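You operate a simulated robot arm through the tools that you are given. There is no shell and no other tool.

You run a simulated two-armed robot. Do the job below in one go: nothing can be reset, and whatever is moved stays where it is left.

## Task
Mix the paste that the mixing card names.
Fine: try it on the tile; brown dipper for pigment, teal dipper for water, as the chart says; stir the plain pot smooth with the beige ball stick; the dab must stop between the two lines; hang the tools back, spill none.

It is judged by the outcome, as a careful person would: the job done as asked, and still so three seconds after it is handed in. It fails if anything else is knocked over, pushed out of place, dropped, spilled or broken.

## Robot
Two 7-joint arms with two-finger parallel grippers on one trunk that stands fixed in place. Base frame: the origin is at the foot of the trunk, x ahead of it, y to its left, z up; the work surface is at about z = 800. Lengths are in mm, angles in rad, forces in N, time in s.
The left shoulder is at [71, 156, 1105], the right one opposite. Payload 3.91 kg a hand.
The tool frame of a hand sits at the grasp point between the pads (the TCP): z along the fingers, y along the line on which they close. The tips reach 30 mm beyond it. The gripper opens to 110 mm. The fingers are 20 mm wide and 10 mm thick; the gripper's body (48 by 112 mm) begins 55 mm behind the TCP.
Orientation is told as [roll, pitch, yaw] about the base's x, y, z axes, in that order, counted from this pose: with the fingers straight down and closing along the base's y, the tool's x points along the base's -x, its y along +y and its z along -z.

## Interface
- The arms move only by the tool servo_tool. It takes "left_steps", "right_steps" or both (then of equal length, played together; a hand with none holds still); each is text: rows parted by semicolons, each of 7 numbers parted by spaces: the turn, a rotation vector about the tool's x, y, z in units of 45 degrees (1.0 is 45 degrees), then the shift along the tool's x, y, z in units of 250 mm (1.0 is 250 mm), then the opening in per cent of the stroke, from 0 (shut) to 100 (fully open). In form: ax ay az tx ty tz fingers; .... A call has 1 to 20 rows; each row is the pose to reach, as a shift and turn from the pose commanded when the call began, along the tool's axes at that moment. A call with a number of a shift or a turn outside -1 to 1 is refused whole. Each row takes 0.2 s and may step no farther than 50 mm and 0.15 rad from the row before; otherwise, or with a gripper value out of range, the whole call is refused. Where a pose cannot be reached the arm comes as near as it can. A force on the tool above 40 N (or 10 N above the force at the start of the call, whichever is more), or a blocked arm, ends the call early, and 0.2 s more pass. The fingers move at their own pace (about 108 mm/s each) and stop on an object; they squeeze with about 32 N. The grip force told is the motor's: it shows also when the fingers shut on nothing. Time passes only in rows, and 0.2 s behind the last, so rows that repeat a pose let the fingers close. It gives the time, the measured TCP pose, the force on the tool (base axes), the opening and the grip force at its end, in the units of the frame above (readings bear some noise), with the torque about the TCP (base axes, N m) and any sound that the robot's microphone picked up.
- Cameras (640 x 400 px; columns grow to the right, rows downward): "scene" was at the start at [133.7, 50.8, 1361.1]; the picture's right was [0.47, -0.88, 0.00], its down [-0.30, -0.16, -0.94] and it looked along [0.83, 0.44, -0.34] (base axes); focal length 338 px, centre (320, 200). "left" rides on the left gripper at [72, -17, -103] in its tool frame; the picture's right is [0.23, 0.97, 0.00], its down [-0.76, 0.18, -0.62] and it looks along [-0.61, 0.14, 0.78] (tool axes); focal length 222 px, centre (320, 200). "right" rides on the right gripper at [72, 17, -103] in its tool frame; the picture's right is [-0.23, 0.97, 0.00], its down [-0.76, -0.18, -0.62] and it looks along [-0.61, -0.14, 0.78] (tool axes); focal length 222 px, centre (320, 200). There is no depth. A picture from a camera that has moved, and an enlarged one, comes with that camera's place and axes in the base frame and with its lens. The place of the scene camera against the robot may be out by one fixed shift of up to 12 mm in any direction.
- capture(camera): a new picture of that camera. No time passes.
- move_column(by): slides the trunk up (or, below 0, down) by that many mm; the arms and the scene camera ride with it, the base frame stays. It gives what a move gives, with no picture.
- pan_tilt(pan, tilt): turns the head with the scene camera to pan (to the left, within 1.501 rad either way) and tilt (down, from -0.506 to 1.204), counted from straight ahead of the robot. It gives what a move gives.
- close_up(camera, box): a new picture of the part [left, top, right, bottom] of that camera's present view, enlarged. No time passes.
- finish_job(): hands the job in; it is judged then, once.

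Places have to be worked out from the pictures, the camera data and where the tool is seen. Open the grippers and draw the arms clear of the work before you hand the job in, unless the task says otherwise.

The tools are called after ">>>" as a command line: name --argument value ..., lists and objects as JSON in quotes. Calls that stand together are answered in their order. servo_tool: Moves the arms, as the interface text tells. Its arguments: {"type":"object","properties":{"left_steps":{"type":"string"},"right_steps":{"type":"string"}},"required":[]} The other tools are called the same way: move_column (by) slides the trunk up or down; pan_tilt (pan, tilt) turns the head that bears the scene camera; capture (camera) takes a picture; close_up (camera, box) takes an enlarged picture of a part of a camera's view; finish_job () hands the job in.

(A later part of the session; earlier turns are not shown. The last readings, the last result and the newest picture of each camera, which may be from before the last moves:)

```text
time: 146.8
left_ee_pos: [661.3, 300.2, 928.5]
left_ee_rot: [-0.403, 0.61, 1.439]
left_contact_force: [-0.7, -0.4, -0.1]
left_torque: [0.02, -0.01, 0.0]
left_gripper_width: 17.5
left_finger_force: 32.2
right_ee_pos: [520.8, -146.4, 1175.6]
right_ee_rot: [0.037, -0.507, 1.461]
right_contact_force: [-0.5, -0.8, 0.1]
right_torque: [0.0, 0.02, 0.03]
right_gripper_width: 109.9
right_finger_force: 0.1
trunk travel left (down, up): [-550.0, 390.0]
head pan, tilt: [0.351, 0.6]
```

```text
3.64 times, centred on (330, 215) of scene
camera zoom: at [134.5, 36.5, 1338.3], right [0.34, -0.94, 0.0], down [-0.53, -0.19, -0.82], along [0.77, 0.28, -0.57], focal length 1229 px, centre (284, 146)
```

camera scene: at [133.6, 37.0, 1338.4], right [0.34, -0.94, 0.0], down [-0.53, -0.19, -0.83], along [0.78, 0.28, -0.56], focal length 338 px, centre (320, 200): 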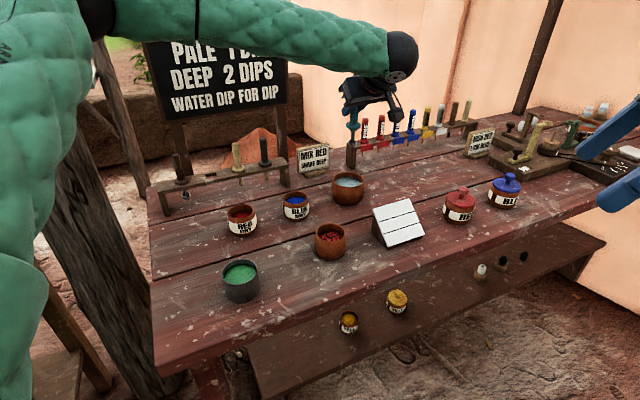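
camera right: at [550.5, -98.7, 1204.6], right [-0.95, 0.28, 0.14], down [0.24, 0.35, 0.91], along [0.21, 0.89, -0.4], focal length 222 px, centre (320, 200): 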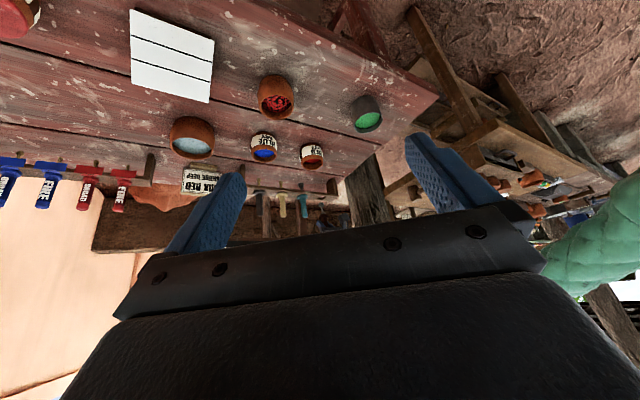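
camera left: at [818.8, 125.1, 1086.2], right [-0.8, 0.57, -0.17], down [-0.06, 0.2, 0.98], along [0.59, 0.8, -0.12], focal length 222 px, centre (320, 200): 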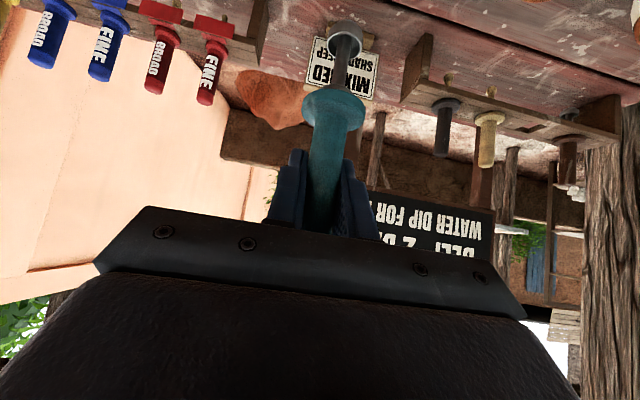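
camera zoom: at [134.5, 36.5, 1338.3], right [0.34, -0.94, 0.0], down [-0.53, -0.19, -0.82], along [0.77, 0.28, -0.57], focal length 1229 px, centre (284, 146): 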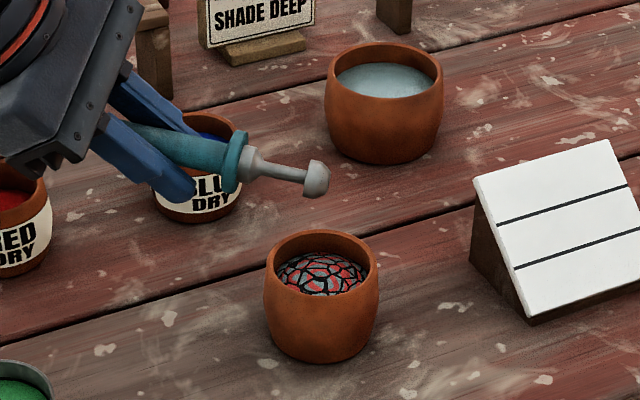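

One water dip is in. I turn the cup upright and go back to the bowl for the second dip along the known reachable path.

>>> servo_tool --left_steps "-0.0204 -0.0939 0.0761 0.0211 -0.0199 -0.0189 0; -0.0408 -0.1878 0.1523 0.0447 -0.0388 -0.0358 0; -0.0613 -0.2816 0.2284 0.0705 -0.0564 -0.0507 0; -0.0817 -0.3755 0.3045 0.0984 -0.0727 -0.0633 0; -0.1021 -0.4694 0.3807 0.128 -0.0874 -0.0735 0; -0.1225 -0.5633 0.4568 0.1592 -0.1004 -0.0812 0; -0.1429 -0.6572 0.5329 0.1915 -0.1117 -0.0864 0; -0.1634 -0.7511 0.6091 0.2247 -0.121 -0.0891 0"

>>> servo_tool --left_steps "-0.0204 -0.0939 0.0761 0.0211 -0.0199 -0.0189 0; -0.0408 -0.1878 0.1523 0.0447 -0.0388 -0.0358 0; -0.0613 -0.2816 0.2284 0.0705 -0.0564 -0.0507 0; -0.0817 -0.3755 0.3045 0.0984 -0.0727 -0.0633 0; -0.1021 -0.4694 0.3807 0.128 -0.0874 -0.0735 0; -0.1225 -0.5633 0.4568 0.1592 -0.1004 -0.0812 0; -0.1429 -0.6572 0.5329 0.1915 -0.1117 -0.0864 0; -0.1634 -0.7511 0.6091 0.2247 -0.121 -0.0891 0; -0.1634 -0.7511 0.6091 0.2247 -0.121 -0.0891 0"

>>> servo_tool --left_steps "0 0 0 -0.0506 -0.0541 0.057 0; 0 0 0 -0.101 -0.108 0.114 0; 0 0 0 -0.1517 -0.162 0.171 0; 0 0 0 -0.202 -0.2164 0.228 0; 0 0 0 -0.2528 -0.2706 0.285 0; 0 0 0 -0.3033 -0.3247 0.342 0; 0 0 0 -0.354 -0.3788 0.399 0; 0 0 0 -0.4044 -0.433 0.456 0; 0 0 0 -0.455 -0.487 0.513 0; 0 0 0 -0.455 -0.487 0.513 0"

>>> close_up --camera "scene" --box '[290, 110, 410, 210]'

>>> close_up --camera "left" --box '[260, 0, 400, 150]'

```text
time: 148.6
left_ee_pos: [676.8, 269.6, 987.9]
left_ee_rot: [-0.332, -0.117, 1.202]
left_contact_force: [0.5, -0.7, -1.1]
left_torque: [0.0, 0.0, 0.02]
left_gripper_width: 17.6
left_finger_force: 31.9
right_ee_pos: [519.5, -146.7, 1176.2]
right_ee_rot: [0.038, -0.505, 1.461]
right_contact_force: [-0.9, -1.3, 0.5]
right_torque: [0.02, 0.02, 0.01]
right_gripper_width: 110.0
right_finger_force: 0.0
trunk travel left (down, up): [-550.0, 390.0]
head pan, tilt: [0.351, 0.6]
```

```text
time: 150.6
left_ee_pos: [674.5, 206.8, 1012.7]
left_ee_rot: [-0.006, -0.786, 0.794]
left_contact_force: [0.0, -0.6, 0.6]
left_torque: [0.0, 0.02, 0.04]
left_gripper_width: 17.5
left_finger_force: 31.9
right_ee_pos: [519.7, -145.1, 1175.7]
right_ee_rot: [0.038, -0.505, 1.462]
right_contact_force: [-1.0, -0.2, -0.4]
right_torque: [-0.03, -0.03, 0.01]
right_gripper_width: 110.1
right_finger_force: 0.0
trunk travel left (down, up): [-550.0, 390.0]
head pan, tilt: [0.351, 0.6]
```

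```text
time: 152.8
left_ee_pos: [881.3, 243.6, 1002.5]
left_ee_rot: [-0.008, -0.787, 0.795]
left_contact_force: [-0.4, 0.4, -0.1]
left_torque: [-0.02, -0.05, 0.0]
left_gripper_width: 17.5
left_finger_force: 31.8
right_ee_pos: [519.7, -146.2, 1176.4]
right_ee_rot: [0.038, -0.505, 1.461]
right_contact_force: [-0.8, -0.4, -0.3]
right_torque: [0.0, -0.01, -0.03]
right_gripper_width: 110.1
right_finger_force: 0.2
trunk travel left (down, up): [-550.0, 390.0]
head pan, tilt: [0.351, 0.6]
```

```text
4.00 times, centred on (350, 160) of scene
camera zoom: at [134.1, 36.8, 1338.3], right [0.34, -0.94, 0.0], down [-0.53, -0.19, -0.83], along [0.77, 0.28, -0.56], focal length 1352 px, centre (200, 360)
```

zoom: 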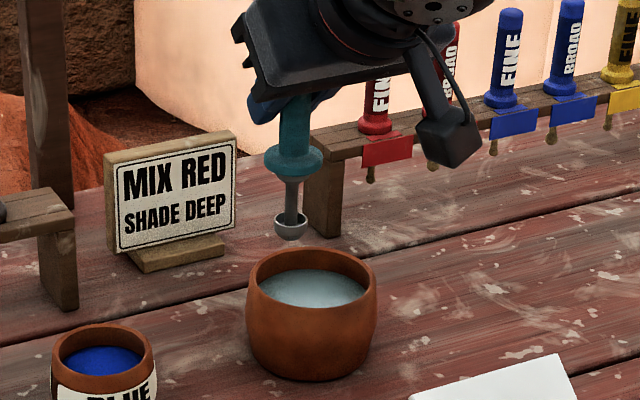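

```text
2.67 times, centred on (330, 75) of left
camera zoom: at [806.9, 144.0, 1024.0], right [-0.8, 0.57, -0.17], down [-0.06, 0.2, 0.98], along [0.59, 0.8, -0.12], focal length 592 px, centre (293, 533)
```

zoom: 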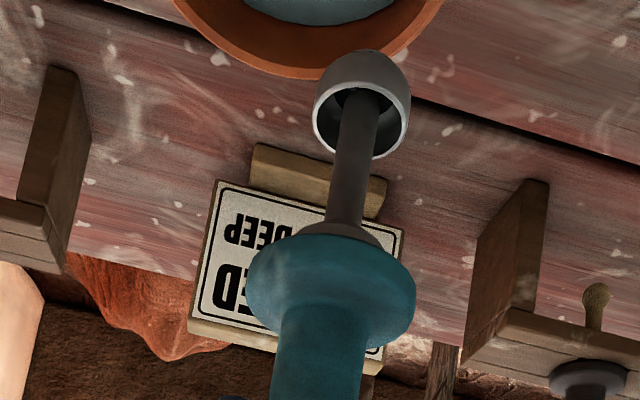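

Same pose as before. I lower straight down 63 mm into the water and lift again.

>>> servo_tool --left_steps "0 0 0 0.0425 0 0.0424 0; 0 0 0 0.085 0 0.0847 0; 0 0 0 0.113 0 0.113 0; 0 0 0 0.136 0 0.136 0; 0 0 0 0.159 0 0.159 0; 0 0 0 0.181 0 0.181 0; 0 0 0 0.181 0 0.181 0"

>>> close_up --camera "scene" --box '[310, 150, 390, 210]'

>>> servo_tool --left_steps "0 0 0 -0.0142 0 -0.0141 0; 0 0 0 -0.0283 0 -0.0282 0; 0 0 0 -0.0425 0 -0.0424 0; 0 0 0 -0.0566 0 -0.0565 0; 0 0 0 -0.085 0 -0.0847 0; 0 0 0 -0.113 0 -0.113 0; 0 0 0 -0.147 0 -0.147 0; 0 0 0 -0.181 0 -0.181 0; 0 0 0 -0.181 0 -0.181 0"

>>> close_up --camera "left" --box '[280, 0, 400, 100]'

```text
time: 154.2
left_ee_pos: [883.5, 242.1, 941.8]
left_ee_rot: [-0.012, -0.789, 0.797]
left_contact_force: [2.6, -1.4, 0.0]
left_torque: [-0.07, -0.27, -0.01]
left_gripper_width: 17.5
left_finger_force: 32.0
right_ee_pos: [521.0, -145.3, 1175.9]
right_ee_rot: [0.039, -0.504, 1.46]
right_contact_force: [-0.4, 0.2, 0.8]
right_torque: [0.01, 0.0, -0.04]
right_gripper_width: 110.2
right_finger_force: 0.1
trunk travel left (down, up): [-550.0, 390.0]
head pan, tilt: [0.351, 0.6]
stopped in row 7 (left hand): the force on the tool passed its limit at 51 N (the readings are from after the stop); the commanded pose is now the measured one
```

```text
6.67 times, centred on (350, 180) of scene
camera zoom: at [134.8, 37.0, 1337.6], right [0.34, -0.94, 0.0], down [-0.53, -0.19, -0.82], along [0.77, 0.28, -0.57], focal length 2254 px, centre (120, 333)
```

zoom: 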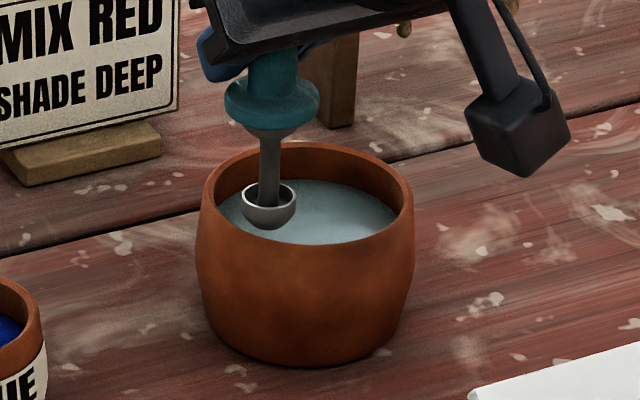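

```text
time: 156.2
left_ee_pos: [881.3, 242.2, 1007.7]
left_ee_rot: [-0.012, -0.789, 0.796]
left_contact_force: [-0.4, 0.0, -0.4]
left_torque: [0.01, -0.01, 0.02]
left_gripper_width: 17.5
left_finger_force: 32.2
right_ee_pos: [520.4, -145.2, 1176.2]
right_ee_rot: [0.037, -0.504, 1.462]
right_contact_force: [0.1, 0.3, -0.1]
right_torque: [0.0, -0.02, 0.08]
right_gripper_width: 109.8
right_finger_force: 0.0
trunk travel left (down, up): [-550.0, 390.0]
head pan, tilt: [0.351, 0.6]
```

```text
4.00 times, centred on (340, 50) of left
camera zoom: at [806.8, 143.0, 1028.2], right [-0.8, 0.57, -0.17], down [-0.07, 0.2, 0.98], along [0.59, 0.8, -0.12], focal length 888 px, centre (240, 800)
```

zoom: 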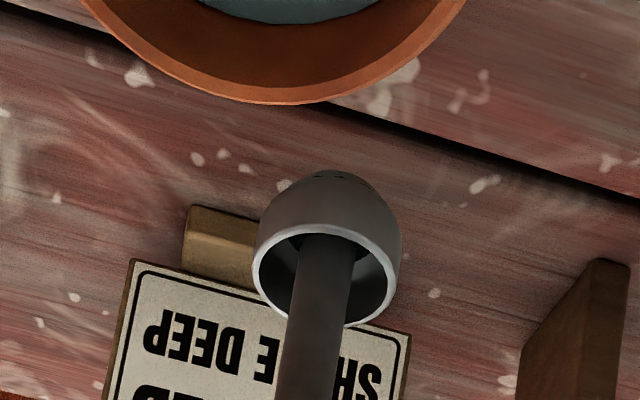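

The cup touched the bowl's wall and slid up in the grip; it came up empty. I check that the bowl stands where it was and nothing spilled.

>>> close_up --camera "scene" --box '[290, 110, 410, 210]'

>>> close_up --camera "left" --box '[260, 0, 400, 150]'

>>> capture --camera "right"

```text
4.00 times, centred on (350, 160) of scene
camera zoom: at [135.0, 37.1, 1338.2], right [0.34, -0.94, 0.0], down [-0.53, -0.19, -0.82], along [0.77, 0.28, -0.57], focal length 1352 px, centre (200, 360)
```

zoom: 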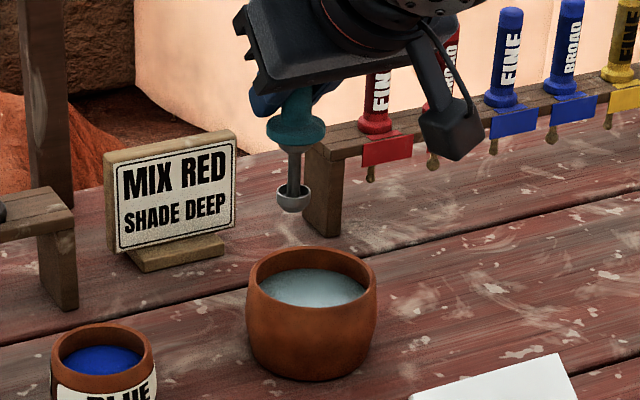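

```text
2.67 times, centred on (330, 75) of left
camera zoom: at [806.8, 143.0, 1028.2], right [-0.8, 0.57, -0.17], down [-0.07, 0.2, 0.98], along [0.59, 0.8, -0.12], focal length 592 px, centre (293, 533)
```

zoom: 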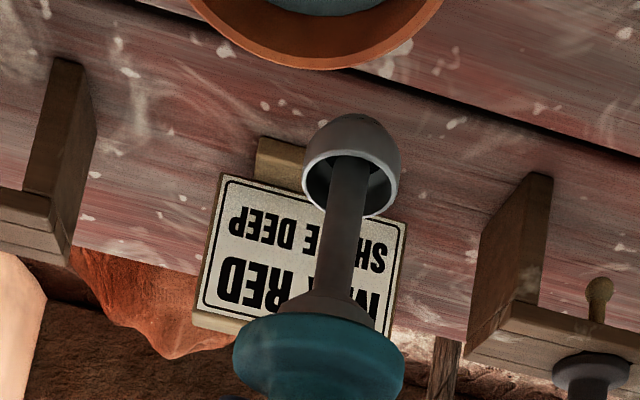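

```text
taken
camera right: at [495.0, -257.0, 1232.5], right [-0.95, 0.29, 0.14], down [0.24, 0.35, 0.91], along [0.21, 0.89, -0.4], focal length 222 px, centre (320, 200)
```

right: 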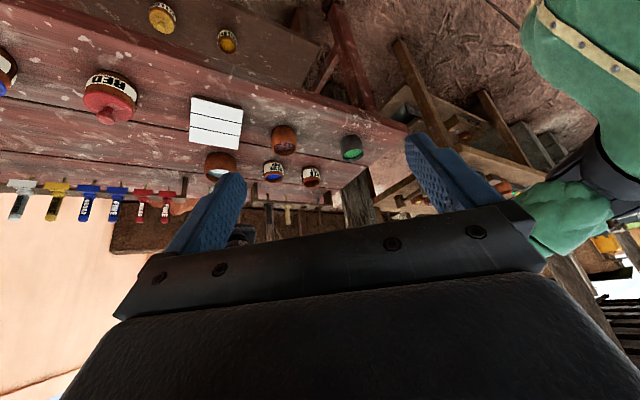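

The bowl and its water are unchanged. The cup had been near the bowl's near-left wall. I turn the hand 25° about the vertical so I can reach the bowl's centre, and check reach.

>>> servo_tool --left_steps "0.099 0 0.098 0 0 0 0; 0.197 0 0.196 0 0 0 0; 0.296 0 0.294 0 0 0 0; 0.394 0 0.3915 0 0 0 0; 0.394 0 0.3915 0 0 0 0"

>>> capture --camera "left"

>>> close_up --camera "scene" --box '[290, 110, 410, 210]'

```text
time: 157.4
left_ee_pos: [882.8, 242.9, 1006.6]
left_ee_rot: [-0.009, -0.792, 0.358]
left_contact_force: [0.0, -0.6, 0.3]
left_torque: [-0.02, -0.02, 0.01]
left_gripper_width: 17.6
left_finger_force: 32.1
right_ee_pos: [520.9, -146.2, 1175.4]
right_ee_rot: [0.038, -0.504, 1.459]
right_contact_force: [0.6, 0.3, -0.1]
right_torque: [0.02, 0.01, 0.01]
right_gripper_width: 109.9
right_finger_force: 0.1
trunk travel left (down, up): [-550.0, 390.0]
head pan, tilt: [0.351, 0.6]
```

```text
taken
camera left: at [771.5, 185.1, 1027.1], right [-0.48, 0.86, -0.17], down [0.02, 0.2, 0.98], along [0.87, 0.47, -0.12], focal length 222 px, centre (320, 200)
```

left: 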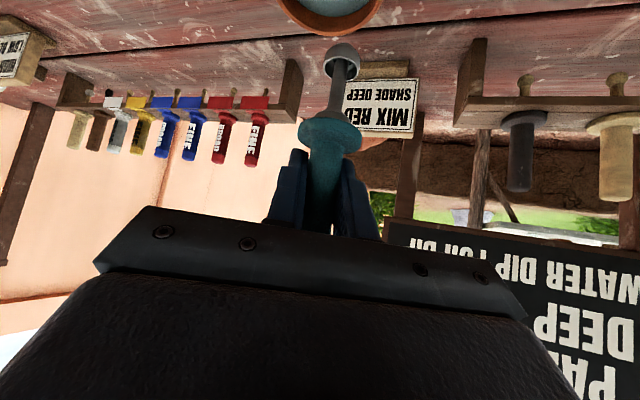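

```text
4.00 times, centred on (350, 160) of scene
camera zoom: at [135.0, 36.7, 1338.2], right [0.34, -0.94, 0.0], down [-0.53, -0.19, -0.82], along [0.77, 0.28, -0.57], focal length 1352 px, centre (200, 360)
```

zoom: 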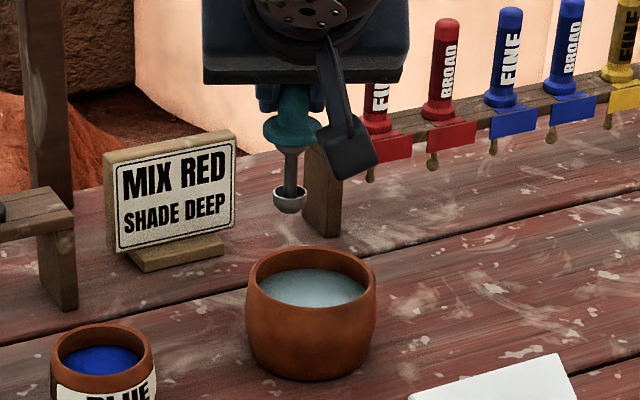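

I shift the cup over the bowl's centre and lower halfway to verify alignment.

>>> servo_tool --left_steps "0 0 0 -0.017 -0.0325 0.017 0; 0 0 0 -0.034 -0.065 0.034 0; 0 0 0 0.0372 -0.065 0.1043 0; 0 0 0 0.1084 -0.065 0.1745 0; 0 0 0 0.1084 -0.065 0.1745 0"

>>> close_up --camera "scene" --box '[290, 120, 410, 210]'

>>> close_up --camera "left" --box '[240, 0, 420, 140]'

```text
time: 158.7
left_ee_pos: [899.3, 230.7, 955.9]
left_ee_rot: [-0.01, -0.794, 0.361]
left_contact_force: [0.3, 0.2, -0.7]
left_torque: [0.01, 0.0, 0.0]
left_gripper_width: 17.4
left_finger_force: 31.8
right_ee_pos: [520.0, -144.6, 1176.3]
right_ee_rot: [0.039, -0.505, 1.461]
right_contact_force: [-0.2, 0.4, 0.2]
right_torque: [0.0, 0.02, -0.02]
right_gripper_width: 110.0
right_finger_force: 0.0
trunk travel left (down, up): [-550.0, 390.0]
head pan, tilt: [0.351, 0.6]
```

```text
4.44 times, centred on (350, 165) of scene
camera zoom: at [134.3, 36.9, 1338.3], right [0.34, -0.94, 0.0], down [-0.53, -0.19, -0.82], along [0.77, 0.28, -0.57], focal length 1502 px, centre (187, 356)
```

zoom: 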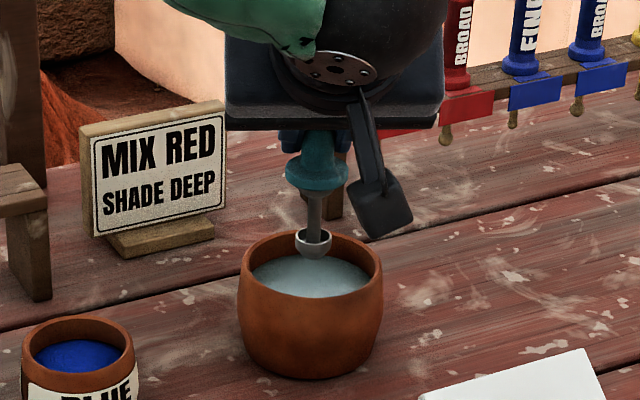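

```text
2.86 times, centred on (330, 70) of left
camera zoom: at [788.8, 171.8, 976.4], right [-0.49, 0.86, -0.17], down [0.02, 0.2, 0.98], along [0.87, 0.47, -0.12], focal length 635 px, centre (291, 571)
```

zoom: 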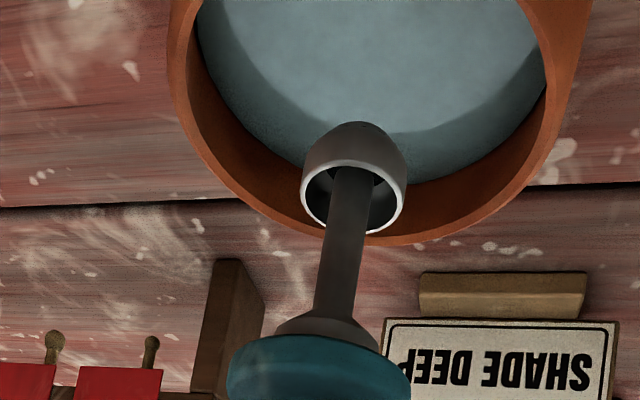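

Well centred. I lower 42 mm more into the water, then lift slowly.

>>> servo_tool --left_steps "0 0 0 0.0285 0 0.0281 0; 0 0 0 0.0569 0 0.0562 0; 0 0 0 0.0797 0 0.0787 0; 0 0 0 0.0968 0 0.0955 0; 0 0 0 0.1082 0 0.1068 0; 0 0 0 0.1196 0 0.118 0; 0 0 0 0.1196 0 0.118 0"

>>> close_up --camera "scene" --box '[310, 130, 390, 210]'

>>> servo_tool --left_steps "0 0 0 -0.0142 0 -0.014 0; 0 0 0 -0.0285 0 -0.0281 0; 0 0 0 -0.0427 0 -0.0422 0; 0 0 0 -0.0569 0 -0.0562 0; 0 0 0 -0.0854 0 -0.0843 0; 0 0 0 -0.1196 0 -0.118 0; 0 0 0 -0.1595 0 -0.1574 0; 0 0 0 -0.2 0 -0.1975 0; 0 0 0 -0.239 0 -0.236 0; 0 0 0 -0.2563 0 -0.253 0; 0 0 0 -0.2563 0 -0.253 0"

>>> close_up --camera "left" --box '[260, 0, 400, 150]'

```text
time: 160.2
left_ee_pos: [898.7, 230.6, 913.8]
left_ee_rot: [-0.01, -0.793, 0.359]
left_contact_force: [0.6, 0.1, -0.8]
left_torque: [0.02, 0.01, -0.01]
left_gripper_width: 17.4
left_finger_force: 31.9
right_ee_pos: [519.4, -145.2, 1174.5]
right_ee_rot: [0.037, -0.505, 1.461]
right_contact_force: [-0.3, 0.2, 0.5]
right_torque: [-0.06, 0.03, 0.0]
right_gripper_width: 109.8
right_finger_force: 0.1
trunk travel left (down, up): [-550.0, 390.0]
head pan, tilt: [0.351, 0.6]
```

```text
5.00 times, centred on (350, 170) of scene
camera zoom: at [134.6, 36.9, 1338.2], right [0.34, -0.94, 0.0], down [-0.53, -0.19, -0.82], along [0.77, 0.28, -0.57], focal length 1690 px, centre (170, 350)
```

zoom: 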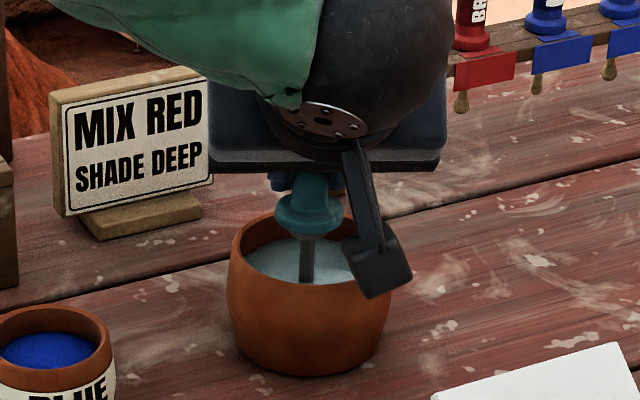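

```text
time: 162.7
left_ee_pos: [900.5, 232.9, 1003.4]
left_ee_rot: [-0.011, -0.793, 0.36]
left_contact_force: [-0.2, 0.2, -0.5]
left_torque: [-0.01, -0.01, 0.0]
left_gripper_width: 17.3
left_finger_force: 31.6
right_ee_pos: [520.7, -144.0, 1176.0]
right_ee_rot: [0.039, -0.503, 1.459]
right_contact_force: [0.2, -0.3, 0.6]
right_torque: [0.01, -0.02, 0.01]
right_gripper_width: 110.0
right_finger_force: 0.0
trunk travel left (down, up): [-550.0, 390.0]
head pan, tilt: [0.351, 0.6]
```

```text
2.67 times, centred on (330, 75) of left
camera zoom: at [790.1, 174.3, 1024.4], right [-0.49, 0.86, -0.17], down [0.02, 0.2, 0.98], along [0.87, 0.47, -0.12], focal length 592 px, centre (293, 533)
```

zoom: 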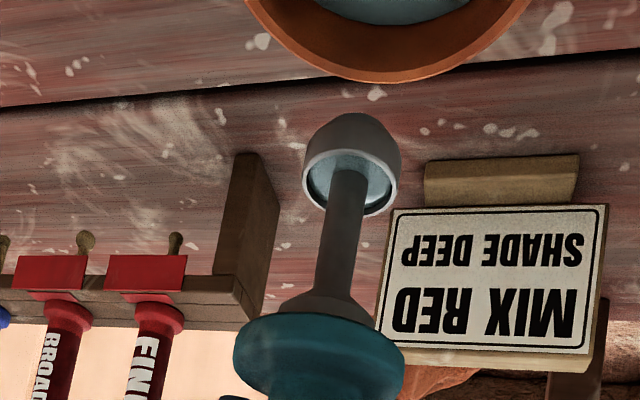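

The cup is full. I turn the hand gently back to the pouring heading.

>>> servo_tool --left_steps "-0.056 0 -0.056 0 0 0 0; -0.112 0 -0.112 0 0 0 0; -0.168 0 -0.168 0 0 0 0; -0.225 0 -0.224 0 0 0 0; -0.281 0 -0.28 0 0 0 0; -0.338 0 -0.336 0 0 0 0; -0.394 0 -0.3915 0 0 0 0; -0.394 0 -0.3915 0 0 0 0"

>>> close_up --camera "left" --box '[260, 0, 400, 150]'

```text
time: 164.4
left_ee_pos: [898.2, 230.7, 1004.8]
left_ee_rot: [-0.012, -0.79, 0.799]
left_contact_force: [1.3, 0.3, 0.1]
left_torque: [-0.01, -0.01, -0.02]
left_gripper_width: 17.4
left_finger_force: 31.6
right_ee_pos: [520.3, -145.0, 1175.7]
right_ee_rot: [0.038, -0.503, 1.462]
right_contact_force: [-0.1, 0.5, 1.0]
right_torque: [0.03, 0.05, -0.02]
right_gripper_width: 110.2
right_finger_force: 0.1
trunk travel left (down, up): [-550.0, 390.0]
head pan, tilt: [0.351, 0.6]
```

```text
2.67 times, centred on (330, 75) of left
camera zoom: at [823.4, 132.1, 1026.2], right [-0.8, 0.57, -0.17], down [-0.07, 0.2, 0.98], along [0.59, 0.8, -0.12], focal length 592 px, centre (293, 533)
```

zoom: 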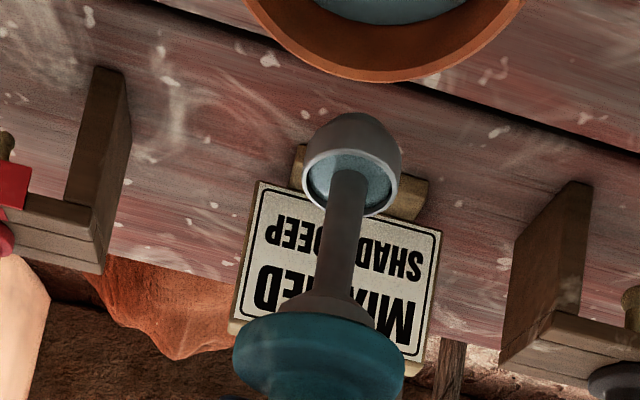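

I carry the second water dip slowly to the plain pot.

>>> servo_tool --left_steps "0 0 0 0.01 0.0115 -0.0095 0; 0 0 0 0.03 0.0344 -0.0285 0; 0 0 0 0.06 0.0688 -0.0571 0; 0 0 0 0.0899 0.1033 -0.0856 0; 0 0 0 0.1199 0.1377 -0.1142 0; 0 0 0 0.1499 0.1721 -0.1427 0; 0 0 0 0.1799 0.2065 -0.1713 0; 0 0 0 0.2098 0.241 -0.1998 0; 0 0 0 0.2398 0.2754 -0.2283 0; 0 0 0 0.2698 0.3098 -0.2569 0; 0 0 0 0.2998 0.3442 -0.2854 0; 0 0 0 0.3297 0.3786 -0.314 0; 0 0 0 0.3597 0.4131 -0.3425 0; 0 0 0 0.3897 0.4475 -0.371 0; 0 0 0 0.4197 0.4819 -0.3996 0; 0 0 0 0.4496 0.5163 -0.4281 0; 0 0 0 0.4746 0.545 -0.4519 0; 0 0 0 0.4896 0.5622 -0.4662 0; 0 0 0 0.4996 0.5737 -0.4757 0; 0 0 0 0.4996 0.5737 -0.4757 0"

>>> close_up --camera "scene" --box '[270, 140, 390, 270]'

>>> close_up --camera "left" --box '[260, 0, 400, 150]'

```text
time: 168.7
left_ee_pos: [675.3, 212.6, 998.8]
left_ee_rot: [-0.013, -0.79, 0.797]
left_contact_force: [0.3, 0.5, -0.8]
left_torque: [0.01, 0.0, 0.03]
left_gripper_width: 17.4
left_finger_force: 32.3
right_ee_pos: [520.8, -145.5, 1175.1]
right_ee_rot: [0.038, -0.505, 1.461]
right_contact_force: [0.0, -0.3, -0.3]
right_torque: [0.01, 0.01, 0.0]
right_gripper_width: 110.2
right_finger_force: 0.1
trunk travel left (down, up): [-550.0, 390.0]
head pan, tilt: [0.351, 0.6]
```

```text
3.08 times, centred on (330, 205) of scene
camera zoom: at [134.7, 37.0, 1338.2], right [0.34, -0.94, 0.0], down [-0.53, -0.19, -0.82], along [0.77, 0.28, -0.57], focal length 1040 px, centre (289, 185)
```

zoom: 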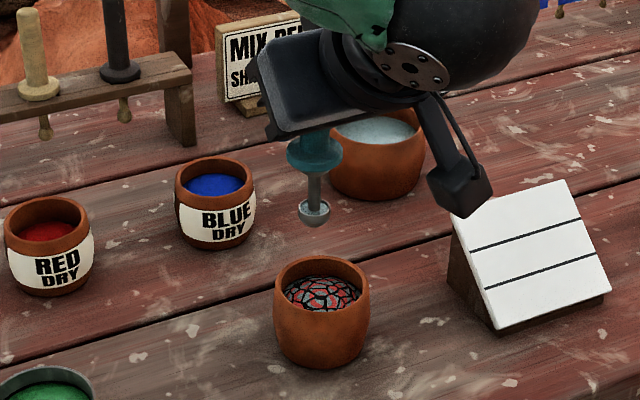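

```text
2.67 times, centred on (330, 75) of left
camera zoom: at [599.8, 113.0, 1019.9], right [-0.8, 0.57, -0.17], down [-0.07, 0.2, 0.98], along [0.59, 0.8, -0.12], focal length 592 px, centre (293, 533)
```

zoom: 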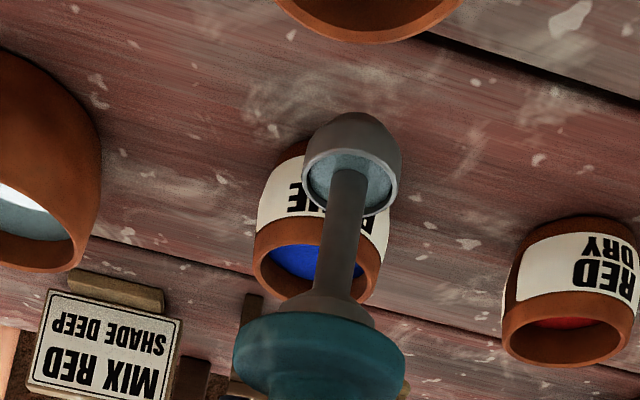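

The cup is about 5 mm left of the pot's middle. I correct that and pour with the arc scaled to the present 80 mm cup distance.

>>> servo_tool --left_steps "0 0 0 0.006 -0.006 0.0017 0; 0 0 0 0.0117 -0.012 0.0034 0; 0 0 0 0.0175 -0.018 0.0051 0; 0 0 0 0.0175 -0.018 0.0051 0"

>>> servo_tool --left_steps "0.0204 0.0939 -0.0761 -0.0156 0.0174 0.0174 0; 0.0408 0.1878 -0.1523 -0.0287 0.0354 0.0362 0; 0.0613 0.2816 -0.2284 -0.0394 0.0537 0.0562 0; 0.0817 0.3755 -0.3045 -0.0475 0.0723 0.0771 0; 0.1021 0.4694 -0.3807 -0.0528 0.091 0.0989 0; 0.1225 0.5633 -0.4568 -0.0554 0.1095 0.1213 0; 0.1429 0.6572 -0.5329 -0.0553 0.1278 0.1439 0; 0.1634 0.7511 -0.6091 -0.0524 0.1457 0.1668 0"

>>> close_up --camera "scene" --box '[270, 140, 390, 270]'

```text
time: 169.7
left_ee_pos: [677.9, 207.1, 995.3]
left_ee_rot: [-0.012, -0.789, 0.797]
left_contact_force: [0.3, 1.0, -0.9]
left_torque: [0.05, 0.03, 0.01]
left_gripper_width: 17.4
left_finger_force: 31.9
right_ee_pos: [519.8, -144.1, 1176.0]
right_ee_rot: [0.038, -0.505, 1.46]
right_contact_force: [-0.6, 0.1, -0.2]
right_torque: [-0.02, 0.05, -0.02]
right_gripper_width: 109.9
right_finger_force: 0.0
trunk travel left (down, up): [-550.0, 390.0]
head pan, tilt: [0.351, 0.6]
```

```text
time: 171.4
left_ee_pos: [677.9, 260.9, 974.6]
left_ee_rot: [-0.337, -0.115, 1.201]
left_contact_force: [-0.7, 0.2, -0.1]
left_torque: [0.01, 0.03, -0.02]
left_gripper_width: 17.6
left_finger_force: 31.3
right_ee_pos: [520.4, -144.7, 1176.5]
right_ee_rot: [0.037, -0.501, 1.461]
right_contact_force: [0.4, 0.6, 0.0]
right_torque: [0.0, 0.0, 0.0]
right_gripper_width: 110.0
right_finger_force: 0.3
trunk travel left (down, up): [-550.0, 390.0]
head pan, tilt: [0.351, 0.6]
```

```text
3.08 times, centred on (330, 205) of scene
camera zoom: at [134.4, 37.7, 1338.3], right [0.34, -0.94, 0.0], down [-0.53, -0.19, -0.82], along [0.77, 0.28, -0.57], focal length 1040 px, centre (289, 185)
```

zoom: 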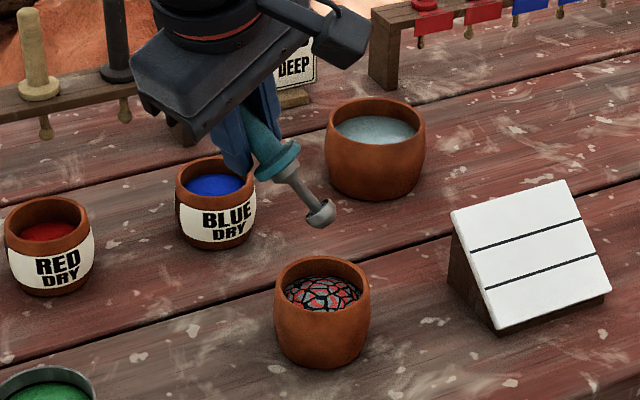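

The cup stays over the pot. Second part of the pour.

>>> servo_tool --left_steps "0.0204 0.0939 -0.0761 -0.0156 0.0174 0.0174 0; 0.0408 0.1878 -0.1523 -0.0287 0.0354 0.0362 0; 0.0613 0.2816 -0.2284 -0.0394 0.0537 0.0562 0; 0.0817 0.3755 -0.3045 -0.0475 0.0723 0.0771 0; 0.1021 0.4694 -0.3807 -0.0528 0.091 0.0989 0; 0.1225 0.5633 -0.4568 -0.0554 0.1095 0.1213 0; 0.1429 0.6572 -0.5329 -0.0553 0.1278 0.1439 0; 0.1634 0.7511 -0.6091 -0.0524 0.1457 0.1668 0; 0.1634 0.7511 -0.6091 -0.0524 0.1457 0.1668 0"

>>> close_up --camera "left" --box '[270, 10, 430, 170]'

>>> close_up --camera "scene" --box '[270, 160, 390, 270]'

```text
time: 173.4
left_ee_pos: [666.8, 283.7, 925.0]
left_ee_rot: [-0.41, 0.611, 1.432]
left_contact_force: [0.0, -0.4, -0.2]
left_torque: [0.0, 0.01, 0.01]
left_gripper_width: 17.2
left_finger_force: 31.6
right_ee_pos: [520.3, -146.7, 1175.3]
right_ee_rot: [0.039, -0.504, 1.461]
right_contact_force: [1.0, 0.5, -0.7]
right_torque: [0.03, 0.02, 0.03]
right_gripper_width: 109.9
right_finger_force: 0.1
trunk travel left (down, up): [-550.0, 390.0]
head pan, tilt: [0.351, 0.6]
```

```text
2.50 times, centred on (350, 90) of left
camera zoom: at [642.6, 287.6, 1048.3], right [-0.94, -0.28, -0.19], down [-0.28, 0.96, -0.03], along [0.19, 0.03, -0.98], focal length 555 px, centre (245, 475)
```

zoom: 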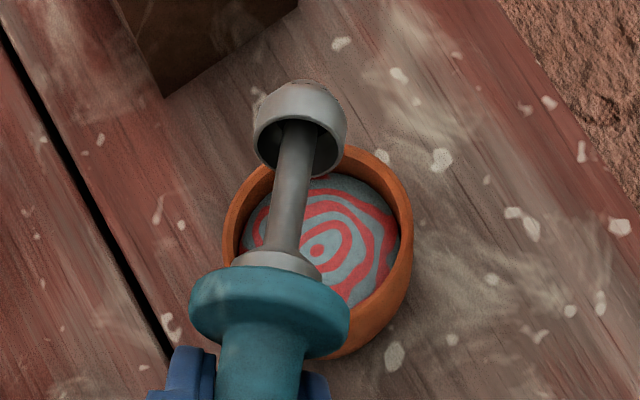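

```text
3.64 times, centred on (330, 215) of scene
camera zoom: at [134.6, 36.4, 1338.3], right [0.34, -0.94, 0.0], down [-0.53, -0.19, -0.82], along [0.77, 0.28, -0.57], focal length 1229 px, centre (284, 146)
```

zoom: 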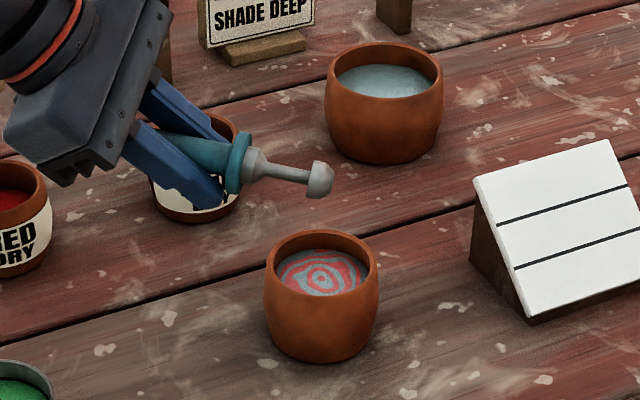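

The cracks are gone: the wetness is right, only unmixed swirls remain. I turn the dipper upright and carry it back to the rack.

>>> servo_tool --left_steps "-0.0204 -0.0939 0.0761 0.0178 -0.0168 -0.0159 0; -0.0408 -0.1878 0.1523 0.0376 -0.0327 -0.0301 0; -0.0613 -0.2816 0.2284 0.0594 -0.0475 -0.0427 0; -0.0817 -0.3755 0.3045 0.0829 -0.0612 -0.0533 0; -0.1021 -0.4694 0.3807 0.1078 -0.0736 -0.0619 0; -0.1225 -0.5633 0.4568 0.134 -0.0845 -0.0684 0; -0.1429 -0.6572 0.5329 0.1612 -0.0941 -0.0727 0; -0.1634 -0.7511 0.6091 0.1892 -0.1019 -0.075 0"

>>> servo_tool --left_steps "-0.0204 -0.0939 0.0761 0.0178 -0.0168 -0.0159 0; -0.0408 -0.1878 0.1523 0.0376 -0.0327 -0.0301 0; -0.0613 -0.2816 0.2284 0.0594 -0.0475 -0.0427 0; -0.0817 -0.3755 0.3045 0.0829 -0.0612 -0.0533 0; -0.1021 -0.4694 0.3807 0.1078 -0.0736 -0.0619 0; -0.1225 -0.5633 0.4568 0.134 -0.0845 -0.0684 0; -0.1429 -0.6572 0.5329 0.1612 -0.0941 -0.0727 0; -0.1634 -0.7511 0.6091 0.1892 -0.1019 -0.075 0; -0.1634 -0.7511 0.6091 0.1892 -0.1019 -0.075 0"

>>> servo_tool --left_steps "0 0 0 -0.081 0.0476 0.0407 0; 0 0 0 -0.162 0.095 0.0813 0; 0 0 0 -0.243 0.1427 0.122 0; 0 0 0 -0.324 0.19 0.1627 0; 0 0 0 -0.405 0.238 0.2033 0; 0 0 0 -0.486 0.2853 0.244 0; 0 0 0 -0.567 0.333 0.2847 0; 0 0 0 -0.648 0.38 0.3253 0; 0 0 0 -0.729 0.428 0.366 0"

>>> servo_tool --left_steps "0 0 0 -0.0543 0.0479 0.0547 0; 0 0 0 -0.1086 0.0957 0.1094 0; 0 0 0 -0.163 0.1436 0.164 0; 0 0 0 -0.217 0.1914 0.2189 0; 0 0 0 -0.2714 0.2393 0.2736 0; 0 0 0 -0.3257 0.2871 0.3283 0; 0 0 0 -0.38 0.335 0.383 0; 0 0 0 -0.38 0.335 0.383 0" --right_steps "0 0 0 -0.074 -0.0208 0.0589 100; 0 0 0 -0.148 -0.0416 0.1177 100; 0 0 0 -0.2216 -0.0624 0.1766 100; 0 0 0 -0.2954 -0.0831 0.2354 100; 0 0 0 -0.3693 -0.1039 0.2943 100; 0 0 0 -0.443 -0.1247 0.353 100; 0 0 0 -0.517 -0.1455 0.412 100; 0 0 0 -0.517 -0.1455 0.412 100"

>>> close_up --camera "right" --box '[270, 180, 350, 230]'

>>> close_up --camera "left" --box '[240, 0, 440, 150]'

```text
time: 175.2
left_ee_pos: [678.3, 259.3, 974.3]
left_ee_rot: [-0.335, -0.12, 1.199]
left_contact_force: [0.3, -0.3, -0.7]
left_torque: [0.04, 0.02, 0.02]
left_gripper_width: 17.5
left_finger_force: 31.7
right_ee_pos: [520.3, -145.8, 1176.7]
right_ee_rot: [0.038, -0.505, 1.461]
right_contact_force: [0.1, 0.5, -0.3]
right_torque: [0.0, -0.01, 0.01]
right_gripper_width: 110.1
right_finger_force: 0.0
trunk travel left (down, up): [-550.0, 390.0]
head pan, tilt: [0.351, 0.6]
```

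```text
time: 177.2
left_ee_pos: [676.0, 207.6, 994.0]
left_ee_rot: [-0.012, -0.791, 0.798]
left_contact_force: [-0.3, 0.6, -0.9]
left_torque: [0.0, 0.0, 0.0]
left_gripper_width: 17.6
left_finger_force: 32.1
right_ee_pos: [520.6, -143.5, 1176.6]
right_ee_rot: [0.04, -0.505, 1.462]
right_contact_force: [0.4, 0.3, 0.4]
right_torque: [0.0, -0.01, 0.0]
right_gripper_width: 110.0
right_finger_force: 0.0
trunk travel left (down, up): [-550.0, 390.0]
head pan, tilt: [0.351, 0.6]
```

```text
time: 179.2
left_ee_pos: [737.7, 419.9, 1059.2]
left_ee_rot: [-0.013, -0.787, 0.798]
left_contact_force: [0.4, 0.5, -0.2]
left_torque: [-0.03, -0.02, -0.02]
left_gripper_width: 17.3
left_finger_force: 31.6
right_ee_pos: [520.3, -143.9, 1175.9]
right_ee_rot: [0.038, -0.502, 1.461]
right_contact_force: [0.2, 0.9, 0.3]
right_torque: [-0.02, 0.02, -0.01]
right_gripper_width: 110.1
right_finger_force: 0.1
trunk travel left (down, up): [-550.0, 390.0]
head pan, tilt: [0.351, 0.6]
```

```text
time: 181.1
left_ee_pos: [773.0, 572.7, 1057.3]
left_ee_rot: [-0.012, -0.79, 0.796]
left_contact_force: [0.3, 0.1, 0.0]
left_torque: [0.02, -0.03, -0.01]
left_gripper_width: 17.7
left_finger_force: 32.2
right_ee_pos: [568.6, 15.8, 1147.4]
right_ee_rot: [0.039, -0.503, 1.46]
right_contact_force: [0.1, 0.4, -0.2]
right_torque: [0.03, -0.03, 0.02]
right_gripper_width: 110.1
right_finger_force: 0.1
trunk travel left (down, up): [-550.0, 390.0]
head pan, tilt: [0.351, 0.6]
```

```text
8.00 times, centred on (310, 205) of right
camera zoom: at [542.6, -96.5, 1204.0], right [-0.95, 0.29, 0.14], down [0.24, 0.34, 0.91], along [0.21, 0.89, -0.4], focal length 1777 px, centre (400, 160)
```

zoom: 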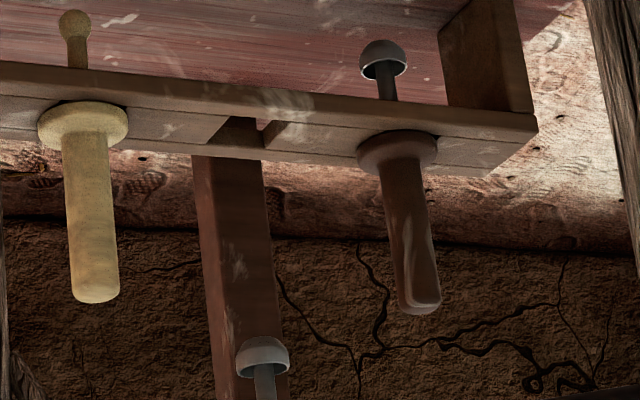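

```text
2.67 times, centred on (340, 75) of left
camera zoom: at [698.0, 473.7, 1079.0], right [-0.8, 0.57, -0.17], down [-0.07, 0.2, 0.98], along [0.59, 0.8, -0.12], focal length 592 px, centre (267, 533)
```

zoom: 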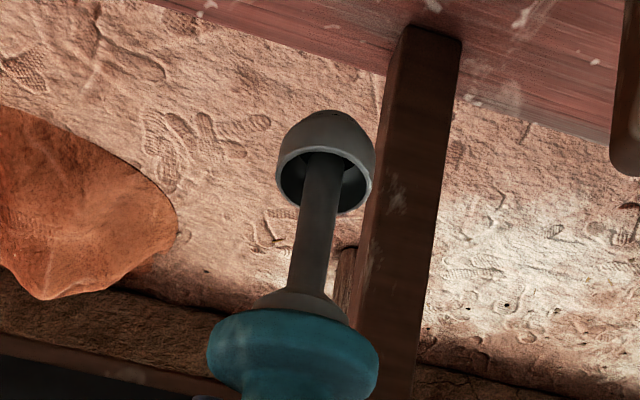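

I lower the dipper to about 30 mm above the rack so both cameras see cup and hole.

>>> servo_tool --left_steps "0 0 0 0.0369 0 0.0366 0; 0 0 0 0.0739 0 0.0732 0; 0 0 0 0.1108 0 0.1098 0; 0 0 0 0.1478 0 0.1464 0; 0 0 0 0.1847 0 0.183 0; 0 0 0 0.1847 0 0.183 0"

>>> close_up --camera "right" --box '[275, 180, 335, 220]'

>>> close_up --camera "left" --box '[240, 0, 440, 150]'

```text
time: 182.4
left_ee_pos: [770.9, 573.0, 993.1]
left_ee_rot: [-0.012, -0.788, 0.796]
left_contact_force: [0.3, -0.2, -0.8]
left_torque: [-0.04, 0.02, 0.04]
left_gripper_width: 17.6
left_finger_force: 31.6
right_ee_pos: [569.3, 15.1, 1147.7]
right_ee_rot: [0.039, -0.504, 1.462]
right_contact_force: [0.1, -0.1, -0.4]
right_torque: [0.0, 0.02, -0.01]
right_gripper_width: 109.7
right_finger_force: 0.1
trunk travel left (down, up): [-550.0, 390.0]
head pan, tilt: [0.351, 0.6]
```

```text
10.00 times, centred on (305, 200) of right
camera zoom: at [542.4, -96.1, 1204.2], right [-0.95, 0.29, 0.14], down [0.24, 0.35, 0.91], along [0.21, 0.89, -0.4], focal length 2221 px, centre (470, 200)
```

zoom: 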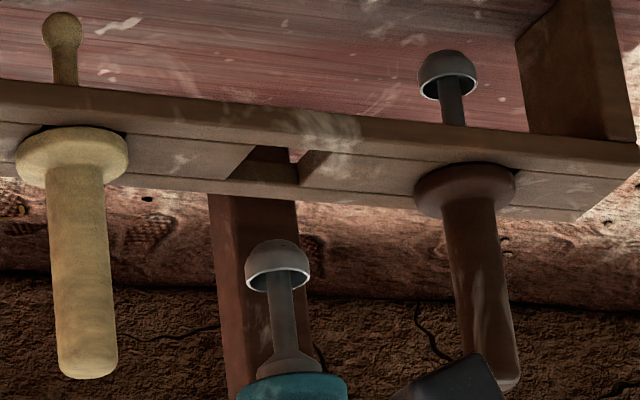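

```text
2.67 times, centred on (340, 75) of left
camera zoom: at [697.4, 474.1, 1014.1], right [-0.8, 0.57, -0.17], down [-0.07, 0.2, 0.98], along [0.59, 0.8, -0.12], focal length 592 px, centre (267, 533)
```

zoom: 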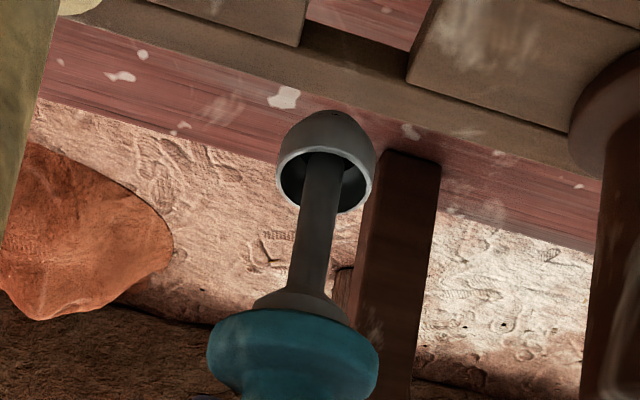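

Triangulation: cup (770.1, 570.3, 918), hole centre about (768.5, 575.8, 872). I shift by (−2.5, +5.5) and lower 25 mm, then check again.

>>> servo_tool --left_steps "0 0 0 -0.0062 0.0226 0.0059 0; 0 0 0 0.022 0.0226 0.0341 0; 0 0 0 0.0505 0.0226 0.0623 0; 0 0 0 0.0647 0.0226 0.0764 0; 0 0 0 0.0647 0.0226 0.0764 0"

>>> close_up --camera "right" --box '[280, 185, 330, 215]'

>>> close_up --camera "left" --box '[260, 0, 400, 110]'

>>> close_up --camera "scene" --box '[180, 120, 240, 190]'

```text
time: 183.7
left_ee_pos: [772.5, 579.7, 966.7]
left_ee_rot: [-0.012, -0.788, 0.799]
left_contact_force: [0.6, -1.4, -0.5]
left_torque: [0.03, 0.01, 0.0]
left_gripper_width: 17.6
left_finger_force: 32.2
right_ee_pos: [569.4, 15.1, 1146.7]
right_ee_rot: [0.038, -0.505, 1.461]
right_contact_force: [-0.3, 0.5, -0.3]
right_torque: [0.03, 0.01, 0.0]
right_gripper_width: 110.0
right_finger_force: 0.1
trunk travel left (down, up): [-550.0, 390.0]
head pan, tilt: [0.351, 0.6]
```

```text
12.80 times, centred on (305, 200) of right
camera zoom: at [542.6, -95.9, 1204.1], right [-0.95, 0.29, 0.14], down [0.24, 0.35, 0.91], along [0.21, 0.89, -0.4], focal length 2843 px, centre (512, 200)
```

zoom: 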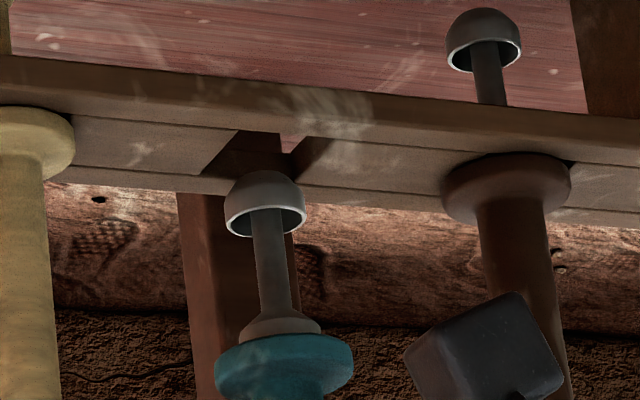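

```text
3.64 times, centred on (330, 55) of left
camera zoom: at [696.8, 479.9, 988.3], right [-0.8, 0.57, -0.17], down [-0.07, 0.2, 0.98], along [0.59, 0.8, -0.12], focal length 808 px, centre (284, 727)
```

zoom: 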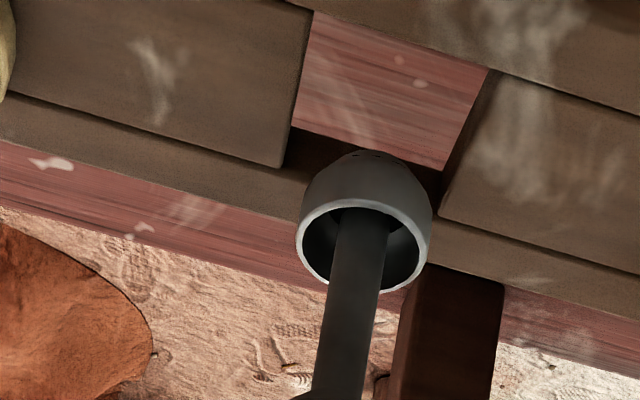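

```text
5.71 times, centred on (210, 155) of scene
camera zoom: at [134.6, 37.3, 1338.2], right [0.34, -0.94, 0.0], down [-0.53, -0.19, -0.82], along [0.77, 0.28, -0.57], focal length 1932 px, centre (949, 457)
```

zoom: 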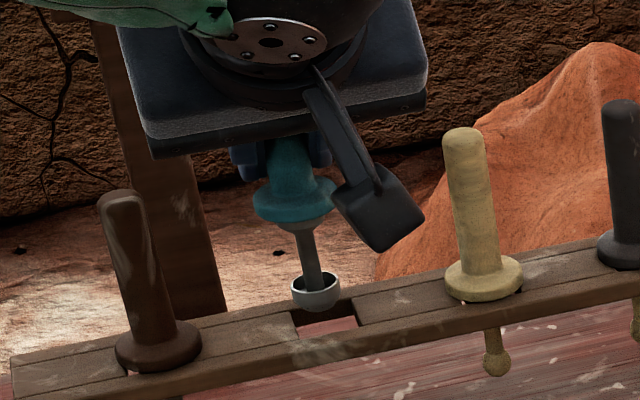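

>>> close_up --camera "right" --box '[280, 186, 310, 206]'

>>> close_up --camera "scene" --box '[195, 145, 235, 180]'

```text
16.00 times, centred on (295, 196) of right
camera zoom: at [542.6, -95.9, 1204.1], right [-0.95, 0.29, 0.14], down [0.24, 0.35, 0.91], along [0.21, 0.89, -0.4], focal length 3554 px, centre (720, 264)
```

zoom: 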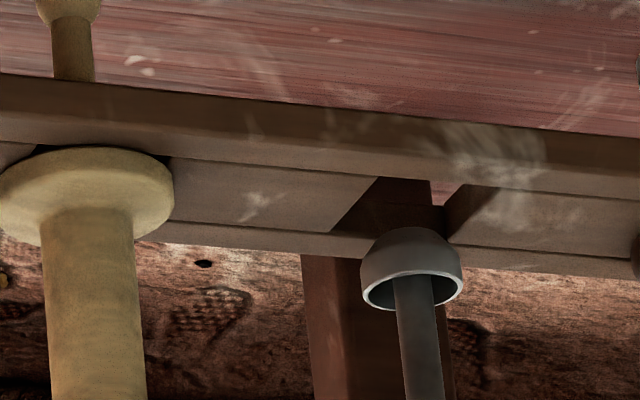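

```text
11.43 times, centred on (215, 162) of scene
camera zoom: at [134.6, 37.3, 1338.2], right [0.34, -0.94, 0.0], down [-0.53, -0.19, -0.82], along [0.77, 0.28, -0.57], focal length 3863 px, centre (1520, 629)
```

zoom: 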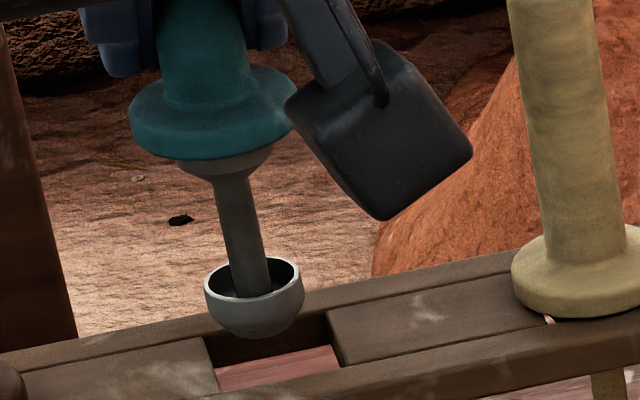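

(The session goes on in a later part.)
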